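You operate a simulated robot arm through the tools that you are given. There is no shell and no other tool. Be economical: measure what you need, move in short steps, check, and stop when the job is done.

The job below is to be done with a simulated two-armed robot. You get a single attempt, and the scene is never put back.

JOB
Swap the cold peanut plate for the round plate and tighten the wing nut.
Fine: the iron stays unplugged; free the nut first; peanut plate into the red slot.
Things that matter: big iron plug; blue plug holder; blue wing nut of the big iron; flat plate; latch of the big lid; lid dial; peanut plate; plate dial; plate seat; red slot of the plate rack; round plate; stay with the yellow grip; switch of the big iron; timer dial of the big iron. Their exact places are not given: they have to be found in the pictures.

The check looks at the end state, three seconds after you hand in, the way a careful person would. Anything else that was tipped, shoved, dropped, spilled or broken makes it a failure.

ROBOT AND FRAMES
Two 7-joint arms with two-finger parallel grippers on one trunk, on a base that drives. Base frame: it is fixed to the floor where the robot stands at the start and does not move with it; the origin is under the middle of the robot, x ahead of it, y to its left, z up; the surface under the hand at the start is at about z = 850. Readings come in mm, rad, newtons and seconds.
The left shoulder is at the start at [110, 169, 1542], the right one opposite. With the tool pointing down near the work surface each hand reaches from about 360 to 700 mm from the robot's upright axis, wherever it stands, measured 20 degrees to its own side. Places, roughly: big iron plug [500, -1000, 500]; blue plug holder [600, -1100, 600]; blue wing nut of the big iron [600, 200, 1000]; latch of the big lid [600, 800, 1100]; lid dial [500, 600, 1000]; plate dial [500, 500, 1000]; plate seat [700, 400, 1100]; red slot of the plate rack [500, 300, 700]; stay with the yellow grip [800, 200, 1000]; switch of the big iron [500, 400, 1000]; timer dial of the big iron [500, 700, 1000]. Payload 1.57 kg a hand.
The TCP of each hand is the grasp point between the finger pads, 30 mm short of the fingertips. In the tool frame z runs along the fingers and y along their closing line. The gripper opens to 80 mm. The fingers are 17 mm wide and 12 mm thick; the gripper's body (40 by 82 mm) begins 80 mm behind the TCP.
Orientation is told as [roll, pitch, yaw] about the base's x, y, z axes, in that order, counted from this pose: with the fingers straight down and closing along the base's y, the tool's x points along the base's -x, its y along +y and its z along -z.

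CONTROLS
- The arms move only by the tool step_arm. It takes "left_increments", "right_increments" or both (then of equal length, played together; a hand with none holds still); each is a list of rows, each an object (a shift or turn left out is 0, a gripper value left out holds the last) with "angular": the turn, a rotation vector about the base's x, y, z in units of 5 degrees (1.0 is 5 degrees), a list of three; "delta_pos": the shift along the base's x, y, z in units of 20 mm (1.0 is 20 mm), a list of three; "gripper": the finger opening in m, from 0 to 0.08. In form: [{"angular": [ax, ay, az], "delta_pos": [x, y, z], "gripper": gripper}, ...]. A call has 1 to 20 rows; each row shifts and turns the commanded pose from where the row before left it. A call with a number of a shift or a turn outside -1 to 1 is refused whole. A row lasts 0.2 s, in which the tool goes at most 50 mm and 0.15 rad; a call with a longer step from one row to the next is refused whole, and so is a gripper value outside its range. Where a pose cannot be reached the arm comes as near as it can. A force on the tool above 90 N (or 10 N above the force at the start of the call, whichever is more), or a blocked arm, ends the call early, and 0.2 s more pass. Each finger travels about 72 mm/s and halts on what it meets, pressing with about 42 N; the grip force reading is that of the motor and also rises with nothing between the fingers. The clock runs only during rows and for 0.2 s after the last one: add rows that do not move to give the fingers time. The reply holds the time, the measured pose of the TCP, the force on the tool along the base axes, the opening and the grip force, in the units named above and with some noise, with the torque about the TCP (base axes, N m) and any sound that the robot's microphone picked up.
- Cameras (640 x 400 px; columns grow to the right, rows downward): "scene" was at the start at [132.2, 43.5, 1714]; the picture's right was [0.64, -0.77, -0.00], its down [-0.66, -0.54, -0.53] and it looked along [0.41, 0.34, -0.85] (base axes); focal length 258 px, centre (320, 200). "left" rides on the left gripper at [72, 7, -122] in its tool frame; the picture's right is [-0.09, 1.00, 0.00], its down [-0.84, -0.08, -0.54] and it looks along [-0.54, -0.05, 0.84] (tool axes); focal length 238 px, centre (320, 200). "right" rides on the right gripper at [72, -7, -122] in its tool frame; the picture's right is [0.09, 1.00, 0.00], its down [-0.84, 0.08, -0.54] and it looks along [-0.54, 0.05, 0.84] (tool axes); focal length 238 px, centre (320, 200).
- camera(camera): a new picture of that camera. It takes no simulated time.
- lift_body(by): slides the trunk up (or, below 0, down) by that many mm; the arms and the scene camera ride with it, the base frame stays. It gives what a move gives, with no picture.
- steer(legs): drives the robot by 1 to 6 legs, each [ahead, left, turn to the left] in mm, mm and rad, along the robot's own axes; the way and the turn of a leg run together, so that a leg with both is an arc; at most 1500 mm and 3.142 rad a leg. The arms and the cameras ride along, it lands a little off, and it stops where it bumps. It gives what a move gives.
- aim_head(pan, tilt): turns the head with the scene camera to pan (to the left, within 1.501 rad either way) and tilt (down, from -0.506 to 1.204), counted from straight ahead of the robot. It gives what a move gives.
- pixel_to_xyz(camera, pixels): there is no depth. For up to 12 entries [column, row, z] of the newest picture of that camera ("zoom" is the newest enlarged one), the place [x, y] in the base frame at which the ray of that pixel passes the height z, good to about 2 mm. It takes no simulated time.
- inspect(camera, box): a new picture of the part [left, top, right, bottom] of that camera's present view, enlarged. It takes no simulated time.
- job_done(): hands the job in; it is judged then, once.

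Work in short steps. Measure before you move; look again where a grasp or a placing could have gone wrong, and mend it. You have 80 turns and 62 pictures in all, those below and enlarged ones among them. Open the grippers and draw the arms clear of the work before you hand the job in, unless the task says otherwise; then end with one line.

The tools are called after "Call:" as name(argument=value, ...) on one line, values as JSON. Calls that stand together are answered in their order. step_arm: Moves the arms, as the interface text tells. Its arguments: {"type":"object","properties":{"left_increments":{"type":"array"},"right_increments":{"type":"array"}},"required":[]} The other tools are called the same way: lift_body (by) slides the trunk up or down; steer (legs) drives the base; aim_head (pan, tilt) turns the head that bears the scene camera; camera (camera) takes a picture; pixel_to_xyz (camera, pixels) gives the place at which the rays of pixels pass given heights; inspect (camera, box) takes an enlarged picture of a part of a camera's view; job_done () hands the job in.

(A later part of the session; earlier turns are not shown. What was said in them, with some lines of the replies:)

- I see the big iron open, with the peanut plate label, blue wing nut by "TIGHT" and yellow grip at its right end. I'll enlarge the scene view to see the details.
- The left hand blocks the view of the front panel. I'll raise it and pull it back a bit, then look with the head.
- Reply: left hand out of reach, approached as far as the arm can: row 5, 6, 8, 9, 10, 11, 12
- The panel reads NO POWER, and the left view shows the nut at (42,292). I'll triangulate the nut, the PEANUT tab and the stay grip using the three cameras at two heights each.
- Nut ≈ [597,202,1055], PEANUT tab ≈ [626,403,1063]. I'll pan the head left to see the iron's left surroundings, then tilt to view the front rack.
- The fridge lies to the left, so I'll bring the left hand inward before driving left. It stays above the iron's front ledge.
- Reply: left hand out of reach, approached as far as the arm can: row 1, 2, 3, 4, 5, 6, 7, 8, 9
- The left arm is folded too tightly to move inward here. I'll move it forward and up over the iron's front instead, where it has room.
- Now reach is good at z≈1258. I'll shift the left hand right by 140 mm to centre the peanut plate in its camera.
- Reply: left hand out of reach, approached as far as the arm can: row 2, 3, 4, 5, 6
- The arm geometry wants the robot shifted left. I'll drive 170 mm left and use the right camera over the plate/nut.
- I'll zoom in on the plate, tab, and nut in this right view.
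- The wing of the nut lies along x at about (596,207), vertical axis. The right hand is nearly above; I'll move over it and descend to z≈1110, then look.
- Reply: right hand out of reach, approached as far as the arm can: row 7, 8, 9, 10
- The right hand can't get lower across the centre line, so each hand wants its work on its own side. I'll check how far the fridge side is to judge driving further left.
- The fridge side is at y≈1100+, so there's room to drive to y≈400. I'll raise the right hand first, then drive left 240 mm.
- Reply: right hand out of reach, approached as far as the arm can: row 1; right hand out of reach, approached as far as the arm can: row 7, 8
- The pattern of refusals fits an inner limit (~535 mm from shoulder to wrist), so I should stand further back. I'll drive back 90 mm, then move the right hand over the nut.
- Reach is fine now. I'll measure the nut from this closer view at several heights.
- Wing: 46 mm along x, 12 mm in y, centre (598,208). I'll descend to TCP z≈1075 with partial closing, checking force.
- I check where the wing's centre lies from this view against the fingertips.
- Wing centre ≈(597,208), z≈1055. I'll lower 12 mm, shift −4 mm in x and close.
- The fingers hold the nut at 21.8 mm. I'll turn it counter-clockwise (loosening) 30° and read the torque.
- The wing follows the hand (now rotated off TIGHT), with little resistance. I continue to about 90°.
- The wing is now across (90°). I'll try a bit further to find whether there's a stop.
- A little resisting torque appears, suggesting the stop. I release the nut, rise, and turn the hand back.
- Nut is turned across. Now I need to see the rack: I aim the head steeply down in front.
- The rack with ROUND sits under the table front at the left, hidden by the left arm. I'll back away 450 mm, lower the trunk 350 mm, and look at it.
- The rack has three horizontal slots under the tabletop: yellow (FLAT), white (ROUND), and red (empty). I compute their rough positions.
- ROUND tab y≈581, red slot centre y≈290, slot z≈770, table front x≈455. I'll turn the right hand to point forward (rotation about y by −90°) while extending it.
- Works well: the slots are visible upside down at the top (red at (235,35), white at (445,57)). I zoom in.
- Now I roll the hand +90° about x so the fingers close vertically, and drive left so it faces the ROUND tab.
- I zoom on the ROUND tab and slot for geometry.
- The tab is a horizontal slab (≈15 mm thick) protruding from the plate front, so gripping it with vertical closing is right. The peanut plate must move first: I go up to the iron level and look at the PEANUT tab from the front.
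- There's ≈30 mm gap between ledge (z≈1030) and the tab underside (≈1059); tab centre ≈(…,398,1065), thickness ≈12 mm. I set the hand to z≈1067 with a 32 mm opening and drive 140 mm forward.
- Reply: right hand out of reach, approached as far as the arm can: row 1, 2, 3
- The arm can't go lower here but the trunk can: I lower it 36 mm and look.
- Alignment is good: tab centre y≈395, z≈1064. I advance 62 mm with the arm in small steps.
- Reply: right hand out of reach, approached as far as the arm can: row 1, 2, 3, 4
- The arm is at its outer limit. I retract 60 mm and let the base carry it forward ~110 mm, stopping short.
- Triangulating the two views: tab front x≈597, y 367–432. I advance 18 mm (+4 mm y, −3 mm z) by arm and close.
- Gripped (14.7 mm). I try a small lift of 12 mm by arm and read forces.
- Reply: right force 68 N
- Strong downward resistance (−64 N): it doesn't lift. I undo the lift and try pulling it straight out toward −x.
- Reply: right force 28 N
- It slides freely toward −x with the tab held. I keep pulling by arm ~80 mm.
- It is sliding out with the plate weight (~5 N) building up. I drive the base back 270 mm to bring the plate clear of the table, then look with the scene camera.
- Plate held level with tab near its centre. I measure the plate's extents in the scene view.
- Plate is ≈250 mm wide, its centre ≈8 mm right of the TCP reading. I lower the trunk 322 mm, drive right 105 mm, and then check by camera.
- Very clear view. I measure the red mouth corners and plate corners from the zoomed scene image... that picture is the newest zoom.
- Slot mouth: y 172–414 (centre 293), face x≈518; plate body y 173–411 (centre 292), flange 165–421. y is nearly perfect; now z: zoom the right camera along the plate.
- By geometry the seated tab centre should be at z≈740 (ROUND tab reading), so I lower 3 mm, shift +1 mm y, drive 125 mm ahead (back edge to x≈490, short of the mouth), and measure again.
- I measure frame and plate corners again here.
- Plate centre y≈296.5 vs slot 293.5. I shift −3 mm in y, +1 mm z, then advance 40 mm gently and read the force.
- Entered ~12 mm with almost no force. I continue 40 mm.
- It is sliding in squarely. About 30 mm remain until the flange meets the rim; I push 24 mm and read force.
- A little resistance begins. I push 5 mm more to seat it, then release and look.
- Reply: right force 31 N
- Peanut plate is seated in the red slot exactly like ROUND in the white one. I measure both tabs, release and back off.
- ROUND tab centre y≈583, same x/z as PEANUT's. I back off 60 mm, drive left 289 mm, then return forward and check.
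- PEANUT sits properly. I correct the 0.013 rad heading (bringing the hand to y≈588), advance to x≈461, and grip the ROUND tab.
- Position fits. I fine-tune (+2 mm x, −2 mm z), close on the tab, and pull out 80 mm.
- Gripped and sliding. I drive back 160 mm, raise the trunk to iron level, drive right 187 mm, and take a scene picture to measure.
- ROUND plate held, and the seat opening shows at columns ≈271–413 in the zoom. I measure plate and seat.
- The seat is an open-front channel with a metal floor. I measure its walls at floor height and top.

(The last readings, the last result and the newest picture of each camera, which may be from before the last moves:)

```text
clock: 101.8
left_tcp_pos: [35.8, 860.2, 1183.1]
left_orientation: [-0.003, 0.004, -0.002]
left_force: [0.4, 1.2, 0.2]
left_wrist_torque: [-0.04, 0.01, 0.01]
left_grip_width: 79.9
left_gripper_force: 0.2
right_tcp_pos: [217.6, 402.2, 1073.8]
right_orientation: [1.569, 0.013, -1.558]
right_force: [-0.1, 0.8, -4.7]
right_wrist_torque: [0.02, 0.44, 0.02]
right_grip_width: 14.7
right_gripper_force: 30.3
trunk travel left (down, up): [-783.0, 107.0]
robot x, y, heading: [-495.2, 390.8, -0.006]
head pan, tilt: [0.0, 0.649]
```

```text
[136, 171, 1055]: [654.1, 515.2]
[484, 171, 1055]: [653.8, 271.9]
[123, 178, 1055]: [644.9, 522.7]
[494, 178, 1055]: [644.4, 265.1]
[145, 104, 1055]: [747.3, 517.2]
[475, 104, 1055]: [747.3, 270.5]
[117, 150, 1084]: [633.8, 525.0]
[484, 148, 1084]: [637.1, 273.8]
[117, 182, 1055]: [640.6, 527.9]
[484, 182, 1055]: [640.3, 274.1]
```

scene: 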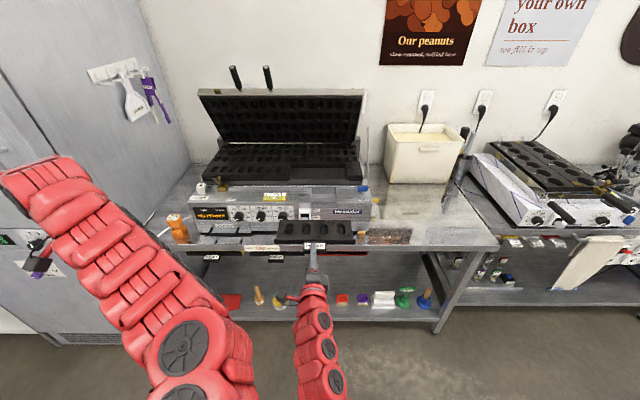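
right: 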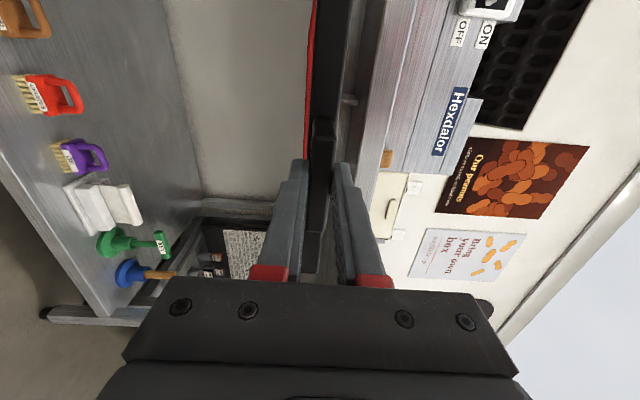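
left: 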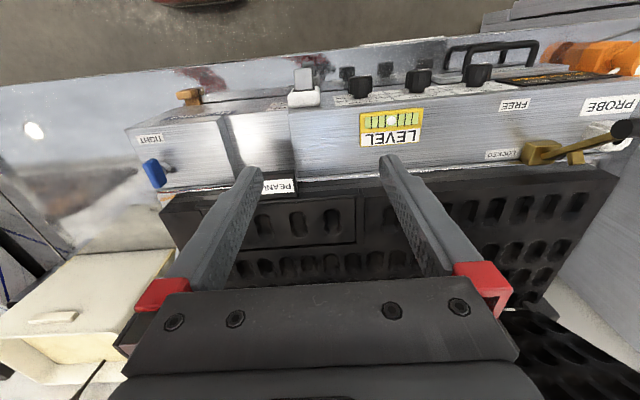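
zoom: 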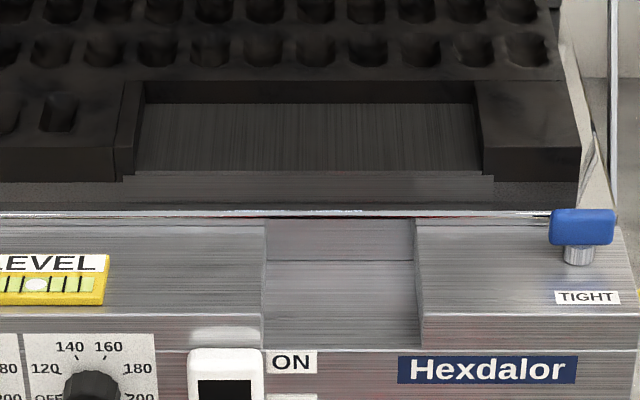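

Seat centre y≈393.8; plate centre ≈401.7: shift −8 mm. I retract the arm 50 mm (to leave extension room), shift y, and drive 300 mm ahead, leaving the plate's back edge ~40 mm short of the seat.

Call:
step_arm(right_increments=[{"delta_pos": [-0.5, -0.2, 0]}, {"delta_pos": [-0.5, -0.2, 0]}, {"delta_pos": [-0.5, 0, 0]}, {"delta_pos": [-0.5, 0, 0]}, {"delta_pos": [-0.5, 0, 0]}, {"delta_pos": [0, 0, 0]}])

Call:
steer(legs=[[300, 0, 0.004]])

Call:
inspect(camera="scene", box=[250, 190, 410, 290])

```text
clock: 103.2
left_tcp_pos: [35.6, 860.2, 1183.6]
left_orientation: [-0.002, 0.005, -0.001]
left_force: [-0.3, -0.7, -0.1]
left_wrist_torque: [0.0, -0.01, 0.04]
left_grip_width: 80.1
left_gripper_force: 0.0
right_tcp_pos: [167.2, 393.2, 1073.7]
right_orientation: [1.567, 0.013, -1.559]
right_force: [0.4, -0.1, -4.6]
right_wrist_torque: [0.0, 0.44, 0.01]
right_grip_width: 15.0
right_gripper_force: 30.9
trunk travel left (down, up): [-783.0, 107.0]
robot x, y, heading: [-491.7, 390.4, -0.008]
head pan, tilt: [0.0, 0.649]
```

```text
clock: 105.2
left_tcp_pos: [341.7, 860.2, 1183.8]
left_orientation: [-0.002, 0.003, -0.001]
left_force: [0.7, 0.5, -0.1]
left_wrist_torque: [-0.01, 0.04, 0.03]
left_grip_width: 80.2
left_gripper_force: 0.2
right_tcp_pos: [473.0, 393.9, 1075.1]
right_orientation: [1.568, 0.014, -1.558]
right_force: [0.2, 0.2, -5.3]
right_wrist_torque: [-0.06, 0.45, -0.01]
right_grip_width: 14.5
right_gripper_force: 31.0
trunk travel left (down, up): [-783.0, 107.0]
robot x, y, heading: [-184.7, 387.8, 0.001]
head pan, tilt: [0.0, 0.649]
```

```text
4.00 times, centred on (330, 240) of scene
```

zoom: 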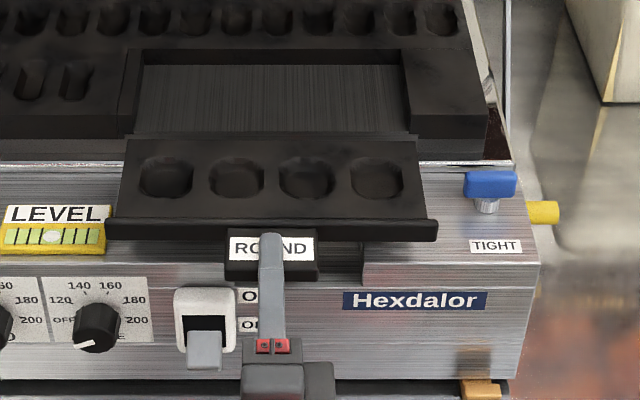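

I measure plate and seat again from this closer view.

Call:
pixel_to_xyz(camera="zoom", pixels=[[128, 141, 1088], [416, 140, 1088], [106, 222, 1084], [438, 221, 1084], [106, 238, 1066], [437, 241, 1066], [137, 130, 1055], [409, 130, 1055], [144, 66, 1055], [402, 66, 1055], [119, 108, 1084], [410, 108, 1084]])

```text
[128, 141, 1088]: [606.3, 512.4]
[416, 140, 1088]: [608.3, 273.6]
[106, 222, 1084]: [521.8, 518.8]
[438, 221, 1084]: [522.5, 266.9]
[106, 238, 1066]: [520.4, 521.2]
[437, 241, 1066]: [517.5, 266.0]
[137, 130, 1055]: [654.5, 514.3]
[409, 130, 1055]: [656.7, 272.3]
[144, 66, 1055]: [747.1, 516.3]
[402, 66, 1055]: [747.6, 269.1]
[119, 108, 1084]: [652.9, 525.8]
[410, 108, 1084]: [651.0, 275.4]
```

Plate centre 393.0 vs seat 393.0: aligned. I lower 8 mm to the z≈1066.5 at which the peanut plate slid, with a pause to read.

Call:
step_arm(right_increments=[{"delta_pos": [0, 0, -0.2]}, {"delta_pos": [0, 0, -0.2]}, {"delta_pos": [0, 0, 0]}, {"delta_pos": [0, 0, 0]}])

Call:
step_arm(right_increments=[{"delta_pos": [0.5, 0, 0]}, {"delta_pos": [0.5, 0, 0]}, {"delta_pos": [0, 0, 0]}])

```text
clock: 106.2
left_tcp_pos: [342.5, 860.5, 1183.1]
left_orientation: [-0.001, 0.002, 0.0]
left_force: [0.9, 0.5, -0.1]
left_wrist_torque: [0.01, 0.01, 0.0]
left_grip_width: 80.1
left_gripper_force: 0.2
right_tcp_pos: [472.2, 393.0, 1067.6]
right_orientation: [1.569, 0.013, -1.557]
right_force: [1.0, 0.5, -5.3]
right_wrist_torque: [0.04, 0.42, -0.01]
right_grip_width: 14.7
right_gripper_force: 30.7
trunk travel left (down, up): [-783.0, 107.0]
robot x, y, heading: [-186.8, 384.1, -0.004]
head pan, tilt: [0.0, 0.649]
```

```text
clock: 107.0
left_tcp_pos: [341.6, 859.4, 1184.2]
left_orientation: [-0.002, 0.004, -0.001]
left_force: [-0.5, 0.7, -0.2]
left_wrist_torque: [-0.01, 0.0, -0.02]
left_grip_width: 79.9
left_gripper_force: 0.1
right_tcp_pos: [492.9, 393.0, 1066.4]
right_orientation: [1.568, 0.015, -1.557]
right_force: [-0.1, -0.4, -4.6]
right_wrist_torque: [0.01, 0.46, 0.03]
right_grip_width: 14.8
right_gripper_force: 31.1
trunk travel left (down, up): [-783.0, 107.0]
robot x, y, heading: [-186.3, 385.3, 0.002]
head pan, tilt: [0.0, 0.649]
```

z≈1066.5–1067. I advance 30 mm in small rows into the seat and read force.

Call:
step_arm(right_increments=[{"delta_pos": [0.25, 0, 0]}, {"delta_pos": [0.25, 0, 0]}, {"delta_pos": [0.25, 0, 0]}, {"delta_pos": [0.25, 0, 0]}, {"delta_pos": [0.25, 0, 0]}, {"delta_pos": [0.25, 0, 0]}, {"delta_pos": [0, 0, 0]}])

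```text
clock: 108.6
left_tcp_pos: [342.6, 860.8, 1184.0]
left_orientation: [-0.003, 0.003, 0.0]
left_force: [0.3, -0.1, 0.1]
left_wrist_torque: [0.01, -0.01, 0.02]
left_grip_width: 80.0
left_gripper_force: 0.2
right_tcp_pos: [523.4, 393.9, 1067.4]
right_orientation: [1.569, 0.014, -1.557]
right_force: [0.4, 1.7, -4.2]
right_wrist_torque: [-0.15, 0.29, 0.23]
right_grip_width: 14.7
right_gripper_force: 30.8
trunk travel left (down, up): [-783.0, 107.0]
robot x, y, heading: [-189.1, 383.9, -0.001]
head pan, tilt: [0.0, 0.649]
```

Entered with nearly no force. I continue 40 mm.

Call:
step_arm(right_increments=[{"delta_pos": [0.3, 0, 0]}, {"delta_pos": [0.3, 0, 0]}, {"delta_pos": [0.3, 0, 0]}, {"delta_pos": [0.3, 0, 0]}, {"delta_pos": [0.3, 0, 0]}, {"delta_pos": [0.3, 0, 0]}, {"delta_pos": [0.2, 0, 0]}, {"delta_pos": [0, 0, 0]}])

Call:
step_arm(right_increments=[{"delta_pos": [0.25, 0, 0]}, {"delta_pos": [0.25, 0, 0]}, {"delta_pos": [0.25, 0, 0]}, {"delta_pos": [0.25, 0, 0]}, {"delta_pos": [0, 0, 0]}])

```text
clock: 110.4
left_tcp_pos: [341.5, 860.9, 1184.7]
left_orientation: [-0.001, 0.003, 0.002]
left_force: [0.1, -0.4, 0.0]
left_wrist_torque: [-0.01, 0.03, -0.02]
left_grip_width: 79.8
left_gripper_force: 0.0
right_tcp_pos: [564.8, 394.4, 1066.4]
right_orientation: [1.567, 0.013, -1.557]
right_force: [0.3, -0.9, -4.8]
right_wrist_torque: [0.01, 0.46, 0.01]
right_grip_width: 14.6
right_gripper_force: 30.6
trunk travel left (down, up): [-783.0, 107.0]
robot x, y, heading: [-187.9, 384.6, -0.004]
head pan, tilt: [0.0, 0.649]
```

```text
clock: 111.6
left_tcp_pos: [341.4, 861.3, 1183.4]
left_orientation: [-0.003, 0.003, -0.001]
left_force: [0.1, -0.6, -0.3]
left_wrist_torque: [-0.04, -0.01, 0.0]
left_grip_width: 79.9
left_gripper_force: 0.0
right_tcp_pos: [583.8, 393.5, 1066.0]
right_orientation: [1.57, 0.015, -1.56]
right_force: [-0.5, 0.4, -5.2]
right_wrist_torque: [-0.01, 0.44, 0.01]
right_grip_width: 14.7
right_gripper_force: 30.8
trunk travel left (down, up): [-783.0, 107.0]
robot x, y, heading: [-186.5, 384.1, -0.0]
head pan, tilt: [0.0, 0.649]
```

Nearly there. I advance 10 mm more, then up to 6 mm to feel the stop.

Call:
step_arm(right_increments=[{"delta_pos": [0.2, 0, 0]}, {"delta_pos": [0.2, 0, 0]}, {"delta_pos": [0.1, 0, 0]}, {"delta_pos": [0, 0, 0]}])

Call:
step_arm(right_increments=[{"delta_pos": [0.15, 0, 0]}, {"delta_pos": [0.15, 0, 0]}, {"delta_pos": [0, 0, 0]}])

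```text
clock: 112.6
left_tcp_pos: [340.5, 860.6, 1183.8]
left_orientation: [-0.003, 0.004, 0.0]
left_force: [0.1, -0.8, -0.4]
left_wrist_torque: [0.0, 0.02, 0.0]
left_grip_width: 80.0
left_gripper_force: 0.0
right_tcp_pos: [593.6, 392.2, 1067.0]
right_orientation: [1.567, 0.014, -1.559]
right_force: [-0.7, 1.8, -3.8]
right_wrist_torque: [-0.13, 0.34, -0.01]
right_grip_width: 14.5
right_gripper_force: 30.3
trunk travel left (down, up): [-783.0, 107.0]
robot x, y, heading: [-186.6, 388.9, 0.004]
head pan, tilt: [0.0, 0.649]
```

```text
clock: 113.4
left_tcp_pos: [342.5, 861.4, 1183.7]
left_orientation: [-0.001, 0.004, 0.0]
left_force: [1.1, 0.6, 0.5]
left_wrist_torque: [-0.03, -0.04, -0.01]
left_grip_width: 79.8
left_gripper_force: 0.1
right_tcp_pos: [600.1, 392.4, 1066.7]
right_orientation: [1.567, 0.014, -1.559]
right_force: [0.8, 1.9, -4.0]
right_wrist_torque: [-0.12, 0.32, 0.1]
right_grip_width: 14.9
right_gripper_force: 31.0
trunk travel left (down, up): [-783.0, 107.0]
robot x, y, heading: [-187.7, 389.1, 0.002]
head pan, tilt: [0.0, 0.649]
```

No stop yet; I continue in small steps.

Call:
step_arm(right_increments=[{"delta_pos": [0.15, 0, 0]}, {"delta_pos": [0.15, 0, 0]}, {"delta_pos": [0, 0, 0]}])

Call:
inspect(camera="scene", box=[250, 170, 410, 270])

```text
clock: 114.2
left_tcp_pos: [339.8, 860.8, 1184.4]
left_orientation: [-0.003, 0.002, -0.001]
left_force: [0.0, -0.1, 0.4]
left_wrist_torque: [-0.02, 0.01, -0.01]
left_grip_width: 80.0
left_gripper_force: 0.0
right_tcp_pos: [604.3, 393.1, 1067.2]
right_orientation: [1.568, 0.015, -1.556]
right_force: [-23.3, -0.9, -14.7]
right_wrist_torque: [-0.19, 0.59, -0.18]
right_grip_width: 14.6
right_gripper_force: 30.4
trunk travel left (down, up): [-783.0, 107.0]
robot x, y, heading: [-190.9, 390.0, 0.005]
head pan, tilt: [0.0, 0.649]
```

```text
4.00 times, centred on (330, 220) of scene
```

zoom: 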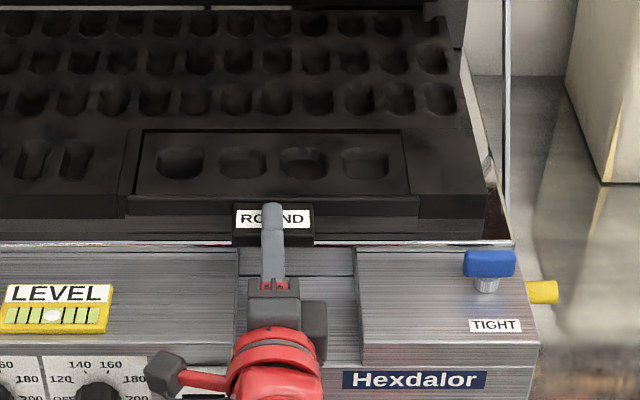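

Stop felt (−23 N) and the ROUND plate's flange is flush. I release, retract 60 mm and drive back 150 mm.

Call:
step_arm(right_increments=[{"gripper": 0.032}, {"delta_pos": [0, 0, 0]}, {"delta_pos": [0, 0, 0]}, {"delta_pos": [-0.5, 0, 0]}, {"delta_pos": [-1, 0, 0]}, {"delta_pos": [-1, 0, 0]}, {"delta_pos": [-1, 0, 0]}])

Call:
steer(legs=[[-150, 0, 0]])

Call:
step_arm(right_increments=[{"angular": [-1, 0, 0], "delta_pos": [0, -0.3, 0.25]}, {"angular": [-1, 0, 0], "delta_pos": [0, -0.3, 0.25]}, {"angular": [-1, 0, 0], "delta_pos": [0, -0.3, 0.25]}, {"angular": [-1, 0, 0], "delta_pos": [0, -0.3, 0.25]}, {"angular": [-1, 0, 0], "delta_pos": [0, -0.3, 0.25]}, {"angular": [-1, 0, 0], "delta_pos": [0, -0.3, 0.25]}, {"angular": [-1, 0, 0], "delta_pos": [0, -0.3, 0.25]}, {"angular": [-1, 0, 0], "delta_pos": [0, -0.3, 0.25]}, {"angular": [-1, 0, 0], "delta_pos": [0, -0.3, 0.25]}, {"angular": [-1, 0, 0], "delta_pos": [0, -0.3, 0.25]}, {"angular": [-1, 0, 0], "delta_pos": [0, -0.3, 0.25]}, {"angular": [-1, 0, 0], "delta_pos": [0, -0.3, 0.25]}, {"angular": [-1, 0, 0]}, {"angular": [-1, 0, 0]}, {"angular": [-1, 0, 0]}, {"angular": [-1, 0, 0]}, {"angular": [-1, 0, 0]}, {"angular": [-1, 0, 0]}])

```text
clock: 115.8
left_tcp_pos: [341.3, 860.2, 1184.6]
left_orientation: [-0.003, 0.0, 0.0]
left_force: [0.1, 0.3, -0.3]
left_wrist_torque: [0.02, -0.02, 0.01]
left_grip_width: 79.8
left_gripper_force: 0.2
right_tcp_pos: [535.5, 392.4, 1067.6]
right_orientation: [1.569, 0.015, -1.559]
right_force: [-0.9, 0.4, 0.2]
right_wrist_torque: [0.05, 0.0, 0.04]
right_grip_width: 32.0
right_gripper_force: 0.0
trunk travel left (down, up): [-783.0, 107.0]
robot x, y, heading: [-185.6, 388.7, -0.006]
head pan, tilt: [0.0, 0.649]
```

```text
clock: 117.2
left_tcp_pos: [197.2, 859.1, 1183.2]
left_orientation: [-0.002, 0.003, -0.002]
left_force: [-0.1, 0.1, 0.6]
left_wrist_torque: [0.0, -0.02, 0.0]
left_grip_width: 80.1
left_gripper_force: 0.1
right_tcp_pos: [389.4, 390.2, 1066.3]
right_orientation: [1.567, 0.015, -1.56]
right_force: [0.0, -0.4, -0.1]
right_wrist_torque: [0.01, -0.03, 0.0]
right_grip_width: 32.2
right_gripper_force: 0.1
trunk travel left (down, up): [-783.0, 107.0]
robot x, y, heading: [-330.5, 388.6, -0.006]
head pan, tilt: [0.0, 0.649]
```

```text
clock: 121.0
left_tcp_pos: [195.2, 859.8, 1183.8]
left_orientation: [-0.001, 0.004, -0.004]
left_force: [-0.4, 0.7, -0.1]
left_wrist_torque: [-0.01, -0.03, 0.06]
left_grip_width: 79.6
left_gripper_force: 0.1
right_tcp_pos: [386.7, 319.6, 1126.3]
right_orientation: [0.875, -1.553, -0.879]
right_force: [0.7, 0.1, 0.1]
right_wrist_torque: [-0.03, -0.01, -0.03]
right_grip_width: 32.3
right_gripper_force: 0.1
trunk travel left (down, up): [-783.0, 107.0]
robot x, y, heading: [-336.5, 389.0, -0.008]
head pan, tilt: [0.0, 0.649]
```

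Now I pitch the hand back to pointing down, moving sideways toward y≈210.

Call:
step_arm(right_increments=[{"angular": [0, 1, 0], "delta_pos": [0, -0.3, 0.1]}, {"angular": [0, 1, 0], "delta_pos": [0, -0.3, 0.1]}, {"angular": [0, 1, 0], "delta_pos": [0, -0.3, 0.1]}, {"angular": [0, 1, 0], "delta_pos": [0, -0.3, 0.1]}, {"angular": [0, 1, 0], "delta_pos": [0, -0.3, 0.1]}, {"angular": [0, 1, 0], "delta_pos": [0, -0.3, 0.1]}, {"angular": [0, 1, 0], "delta_pos": [0, -0.3, 0.1]}, {"angular": [0, 1, 0], "delta_pos": [0, -0.3, 0.1]}, {"angular": [0, 1, 0], "delta_pos": [0, -0.3, 0.1]}, {"angular": [0, 1, 0], "delta_pos": [0, -0.3, 0.1]}, {"angular": [0, 1, 0], "delta_pos": [0, -0.3, 0.1]}, {"angular": [0, 1, 0], "delta_pos": [0, -0.3, 0.1]}, {"angular": [0, 1, 0], "delta_pos": [0, -0.3, 0]}, {"angular": [0, 1, 0], "delta_pos": [0, -0.3, 0]}, {"angular": [0, 1, 0], "delta_pos": [0, -0.3, 0]}, {"angular": [0, 1, 0], "delta_pos": [0, -0.3, 0]}, {"angular": [0, 1, 0], "delta_pos": [0, -0.3, 0]}, {"angular": [0, 1, 0], "delta_pos": [0, -0.3, 0]}])

Call:
steer(legs=[[215, 0, 0.008]])

```text
clock: 124.8
left_tcp_pos: [195.9, 860.8, 1182.5]
left_orientation: [-0.005, 0.004, -0.005]
left_force: [1.0, -0.2, 0.4]
left_wrist_torque: [-0.03, 0.03, -0.02]
left_grip_width: 80.1
left_gripper_force: 0.2
right_tcp_pos: [387.2, 211.3, 1150.6]
right_orientation: [-0.003, 0.012, -0.015]
right_force: [-1.1, 0.0, 0.0]
right_wrist_torque: [-0.03, 0.01, 0.03]
right_grip_width: 31.8
right_gripper_force: 0.0
trunk travel left (down, up): [-783.0, 107.0]
robot x, y, heading: [-335.2, 386.6, -0.002]
head pan, tilt: [0.0, 0.649]
```

```text
clock: 126.4
left_tcp_pos: [398.6, 867.4, 1184.5]
left_orientation: [-0.001, 0.002, 0.011]
left_force: [-0.2, 0.0, -0.5]
left_wrist_torque: [0.01, 0.01, -0.01]
left_grip_width: 80.3
left_gripper_force: 0.0
right_tcp_pos: [602.3, 223.8, 1153.1]
right_orientation: [-0.003, 0.009, 0.002]
right_force: [-0.2, 0.5, 0.1]
right_wrist_torque: [0.02, -0.03, 0.0]
right_grip_width: 32.1
right_gripper_force: 0.0
trunk travel left (down, up): [-783.0, 107.0]
robot x, y, heading: [-123.0, 387.4, 0.005]
head pan, tilt: [0.0, 0.649]
```

The hand is above the nut. I take one picture to determine the wing's present angle.

Call:
inspect(camera="right", box=[230, 80, 430, 205])

Call:
pixel_to_xyz(camera="zoom", pixels=[[320, 200, 1055]])

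```text
3.20 times, centred on (330, 142) of right
```

zoom: 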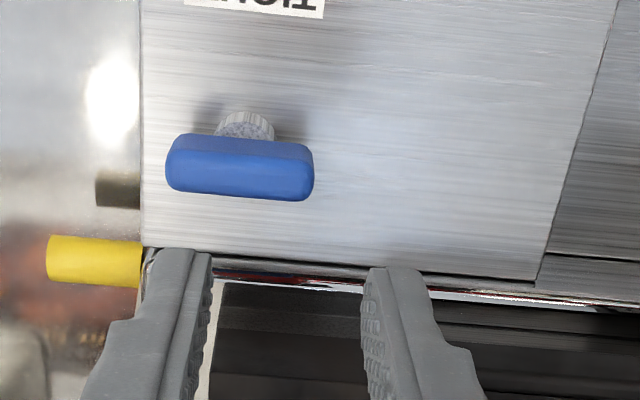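

```text
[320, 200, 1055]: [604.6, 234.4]
```

The wing lies almost exactly along y (90°). I measure its ends.

Call:
pixel_to_xyz(camera="zoom", pixels=[[168, 163, 1055], [313, 175, 1055], [240, 168, 1055], [240, 168, 1065]])

Call:
step_arm(right_increments=[{"angular": [0, 0, 1], "gripper": 0.05}, {"angular": [0, 0, 1]}, {"angular": [0, 0, 1]}, {"angular": [0, 0, 1]}, {"angular": [0, 0, 1]}, {"angular": [0, 0, 1]}, {"angular": [0, 0, 1]}, {"angular": [0, 0, 1]}, {"angular": [0, 0, 1]}, {"angular": [0, 0, 1]}, {"angular": [0, 0, 1]}, {"angular": [0, 0, 1]}, {"angular": [0, 0, 1]}, {"angular": [0, 0, 1]}, {"angular": [0, 0, 1]}, {"angular": [0, 0, 1]}, {"angular": [0, 0, 1]}, {"angular": [0, 0, 1]}])

```text
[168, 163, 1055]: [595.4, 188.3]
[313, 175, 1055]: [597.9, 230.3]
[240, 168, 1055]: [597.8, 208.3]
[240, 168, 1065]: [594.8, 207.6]
```

```text
clock: 130.2
left_tcp_pos: [399.4, 868.7, 1183.4]
left_orientation: [-0.003, 0.003, 0.012]
left_force: [0.4, 0.6, -0.3]
left_wrist_torque: [-0.02, 0.0, 0.01]
left_grip_width: 80.1
left_gripper_force: 0.1
right_tcp_pos: [602.7, 224.5, 1151.8]
right_orientation: [-0.001, 0.01, 1.575]
right_force: [0.6, 0.7, 0.5]
right_wrist_torque: [-0.02, 0.02, -0.02]
right_grip_width: 50.0
right_gripper_force: 0.1
trunk travel left (down, up): [-783.0, 107.0]
robot x, y, heading: [-120.5, 388.4, 0.009]
head pan, tilt: [0.0, 0.649]
```

Wing centre (597,209). I move over it and descend to z≈1063, then close.

Call:
step_arm(right_increments=[{"delta_pos": [-0.3, -0.8, 0]}, {"delta_pos": [0, 0, -0.8]}, {"delta_pos": [0, 0, -0.8]}, {"delta_pos": [0, 0, -0.8]}, {"delta_pos": [0, 0, -0.8]}, {"delta_pos": [0, 0, -0.6]}, {"delta_pos": [0, 0, -0.6]}, {"gripper": 0.0}, {"delta_pos": [0, 0, 0]}, {"delta_pos": [0, 0, 0]}, {"delta_pos": [0, 0, 0]}])

```text
clock: 132.6
left_tcp_pos: [401.1, 869.4, 1183.3]
left_orientation: [0.0, 0.004, 0.013]
left_force: [0.0, 0.4, 0.5]
left_wrist_torque: [0.0, 0.03, 0.0]
left_grip_width: 79.8
left_gripper_force: 0.1
right_tcp_pos: [600.0, 209.2, 1064.8]
right_orientation: [-0.004, 0.009, 1.573]
right_force: [17.6, -0.7, 8.2]
right_wrist_torque: [0.33, 0.12, -0.16]
right_grip_width: 12.6
right_gripper_force: 29.3
trunk travel left (down, up): [-783.0, 107.0]
robot x, y, heading: [-122.9, 386.9, 0.011]
head pan, tilt: [0.0, 0.649]
```

Gripped (12.6 mm). I shift +2 mm x to relieve the side force and turn clockwise 85°.

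Call:
step_arm(right_increments=[{"delta_pos": [0.1, 0, 0]}, {"angular": [0, 0, -1]}, {"angular": [0, 0, -1]}, {"angular": [0, 0, -1]}, {"angular": [0, 0, -1]}, {"angular": [0, 0, -1]}, {"angular": [0, 0, -1]}, {"angular": [0, 0, -1]}, {"angular": [0, 0, -1]}, {"angular": [0, 0, -1]}, {"angular": [0, 0, -1]}, {"angular": [0, 0, -1]}, {"angular": [0, 0, -1]}, {"angular": [0, 0, -1]}, {"angular": [0, 0, -1]}, {"angular": [0, 0, -1]}, {"angular": [0, 0, -1]}, {"angular": [0, 0, -1]}, {"angular": [0, 0, -1]}])

Call:
step_arm(right_increments=[{"angular": [0, 0, -1]}, {"angular": [0, 0, -1]}, {"delta_pos": [0, 0, 0]}])

```text
clock: 136.6
left_tcp_pos: [398.0, 869.9, 1182.9]
left_orientation: [-0.004, 0.003, 0.011]
left_force: [-0.7, 0.6, 0.0]
left_wrist_torque: [0.0, 0.0, 0.01]
left_grip_width: 79.9
left_gripper_force: 0.1
right_tcp_pos: [599.3, 209.8, 1064.3]
right_orientation: [0.0, 0.01, 0.003]
right_force: [5.2, 8.8, 9.8]
right_wrist_torque: [0.76, -0.97, -0.02]
right_grip_width: 13.0
right_gripper_force: 29.4
trunk travel left (down, up): [-783.0, 107.0]
robot x, y, heading: [-119.6, 386.8, 0.014]
head pan, tilt: [0.0, 0.649]
```

```text
clock: 137.4
left_tcp_pos: [400.0, 870.5, 1182.4]
left_orientation: [-0.004, 0.001, 0.013]
left_force: [-0.5, 0.9, -0.5]
left_wrist_torque: [-0.02, 0.02, -0.01]
left_grip_width: 80.1
left_gripper_force: 0.0
right_tcp_pos: [596.8, 210.0, 1063.5]
right_orientation: [-0.003, 0.011, -0.171]
right_force: [-2.0, 12.2, 3.5]
right_wrist_torque: [0.27, -0.28, 0.73]
right_grip_width: 15.8
right_gripper_force: 31.5
trunk travel left (down, up): [-783.0, 107.0]
robot x, y, heading: [-124.1, 386.5, 0.016]
head pan, tilt: [0.0, 0.649]
```

Resisting torque (+0.73 N·m) and the grip widening to 15.8 mm: the nut is at its tight stop. I release, rise and look.

Call:
step_arm(right_increments=[{"angular": [0, 0, 1]}, {"angular": [0, 0, 1]}, {"gripper": 0.05}, {"delta_pos": [0, 0, 0]}, {"delta_pos": [0, 0, 0]}, {"delta_pos": [0, 0, 1]}, {"delta_pos": [0, 0, 1]}, {"delta_pos": [0, 0, 1]}, {"delta_pos": [0, 0, 1]}, {"delta_pos": [0, 0, 1]}])

Call:
camera(camera="right")

```text
clock: 139.6
left_tcp_pos: [398.2, 869.1, 1183.7]
left_orientation: [-0.002, 0.003, 0.011]
left_force: [-0.2, -0.1, -0.1]
left_wrist_torque: [-0.03, -0.02, -0.01]
left_grip_width: 79.7
left_gripper_force: 0.1
right_tcp_pos: [596.3, 209.1, 1164.2]
right_orientation: [-0.003, 0.012, 0.003]
right_force: [-0.1, -0.2, -0.8]
right_wrist_torque: [0.01, 0.05, 0.02]
right_grip_width: 50.1
right_gripper_force: 0.0
trunk travel left (down, up): [-783.0, 107.0]
robot x, y, heading: [-121.9, 389.0, 0.011]
head pan, tilt: [0.0, 0.649]
```

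```text
4 pictures are left
```

right: 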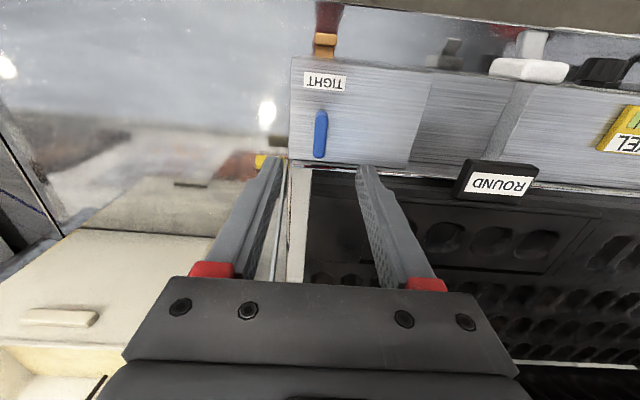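

The wing points at TIGHT again and ROUND is in the seat. I back off 400 mm, open the gripper, and take a final overall look.

Call:
steer(legs=[[-400, 0, 0]])

Call:
step_arm(right_increments=[{"gripper": 0.08}, {"delta_pos": [0, 0, 0]}])

Call:
camera(camera="scene")

Call:
inspect(camera="scene", box=[170, 130, 410, 280])

```text
clock: 142.1
left_tcp_pos: [10.4, 866.4, 1183.3]
left_orientation: [-0.002, 0.003, 0.019]
left_force: [0.1, 0.1, 0.3]
left_wrist_torque: [0.02, 0.02, -0.01]
left_grip_width: 79.8
left_gripper_force: 0.1
right_tcp_pos: [213.7, 207.4, 1163.7]
right_orientation: [-0.001, 0.012, 0.007]
right_force: [-1.0, 0.8, -0.4]
right_wrist_torque: [-0.02, 0.0, 0.03]
right_grip_width: 50.1
right_gripper_force: 0.1
trunk travel left (down, up): [-783.0, 107.0]
robot x, y, heading: [-509.0, 381.6, 0.02]
head pan, tilt: [0.0, 0.649]
```

```text
clock: 142.7
left_tcp_pos: [8.0, 866.5, 1183.2]
left_orientation: [-0.001, 0.003, 0.02]
left_force: [-0.1, 0.0, 0.1]
left_wrist_torque: [0.03, 0.02, 0.03]
left_grip_width: 80.0
left_gripper_force: 0.1
right_tcp_pos: [212.8, 208.9, 1165.7]
right_orientation: [-0.001, 0.011, 0.01]
right_force: [-0.3, 0.3, -0.6]
right_wrist_torque: [-0.01, 0.0, 0.03]
right_grip_width: 79.9
right_gripper_force: 0.2
trunk travel left (down, up): [-783.0, 107.0]
robot x, y, heading: [-508.2, 384.0, 0.023]
head pan, tilt: [0.0, 0.649]
```

```text
3 pictures are left
```

scene: 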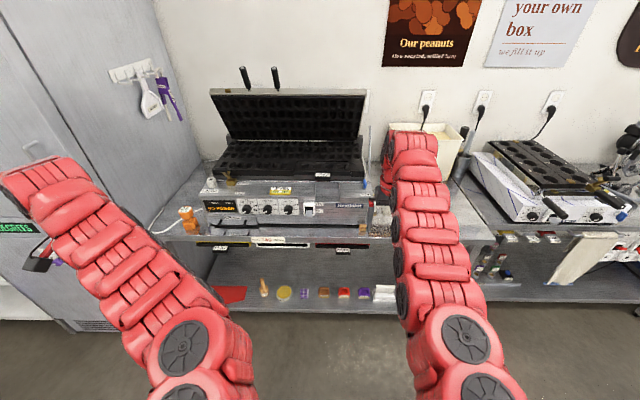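

```text
2.67 times, centred on (290, 205) of scene
```

zoom: 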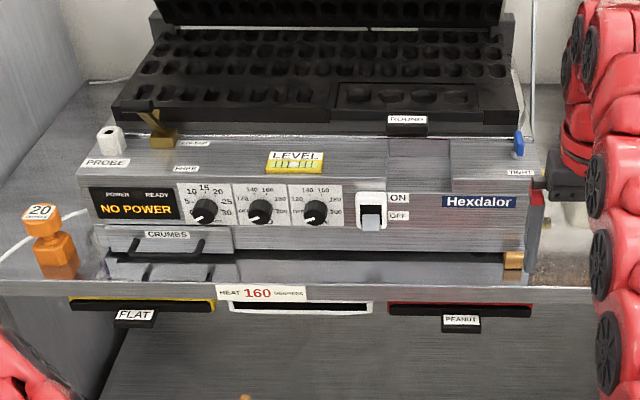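

Everything is as required: ROUND in the seat, PEANUT in the red slot, nut at TIGHT, iron unplugged with NO POWER, and the arms clear. I hand in.

Call:
job_done()

```text
The job is handed in.
```

The job is handed in: the round plate is in the seat, the peanut plate is in the red slot, the wing nut is tightened back to TIGHT, and the iron stayed unplugged.
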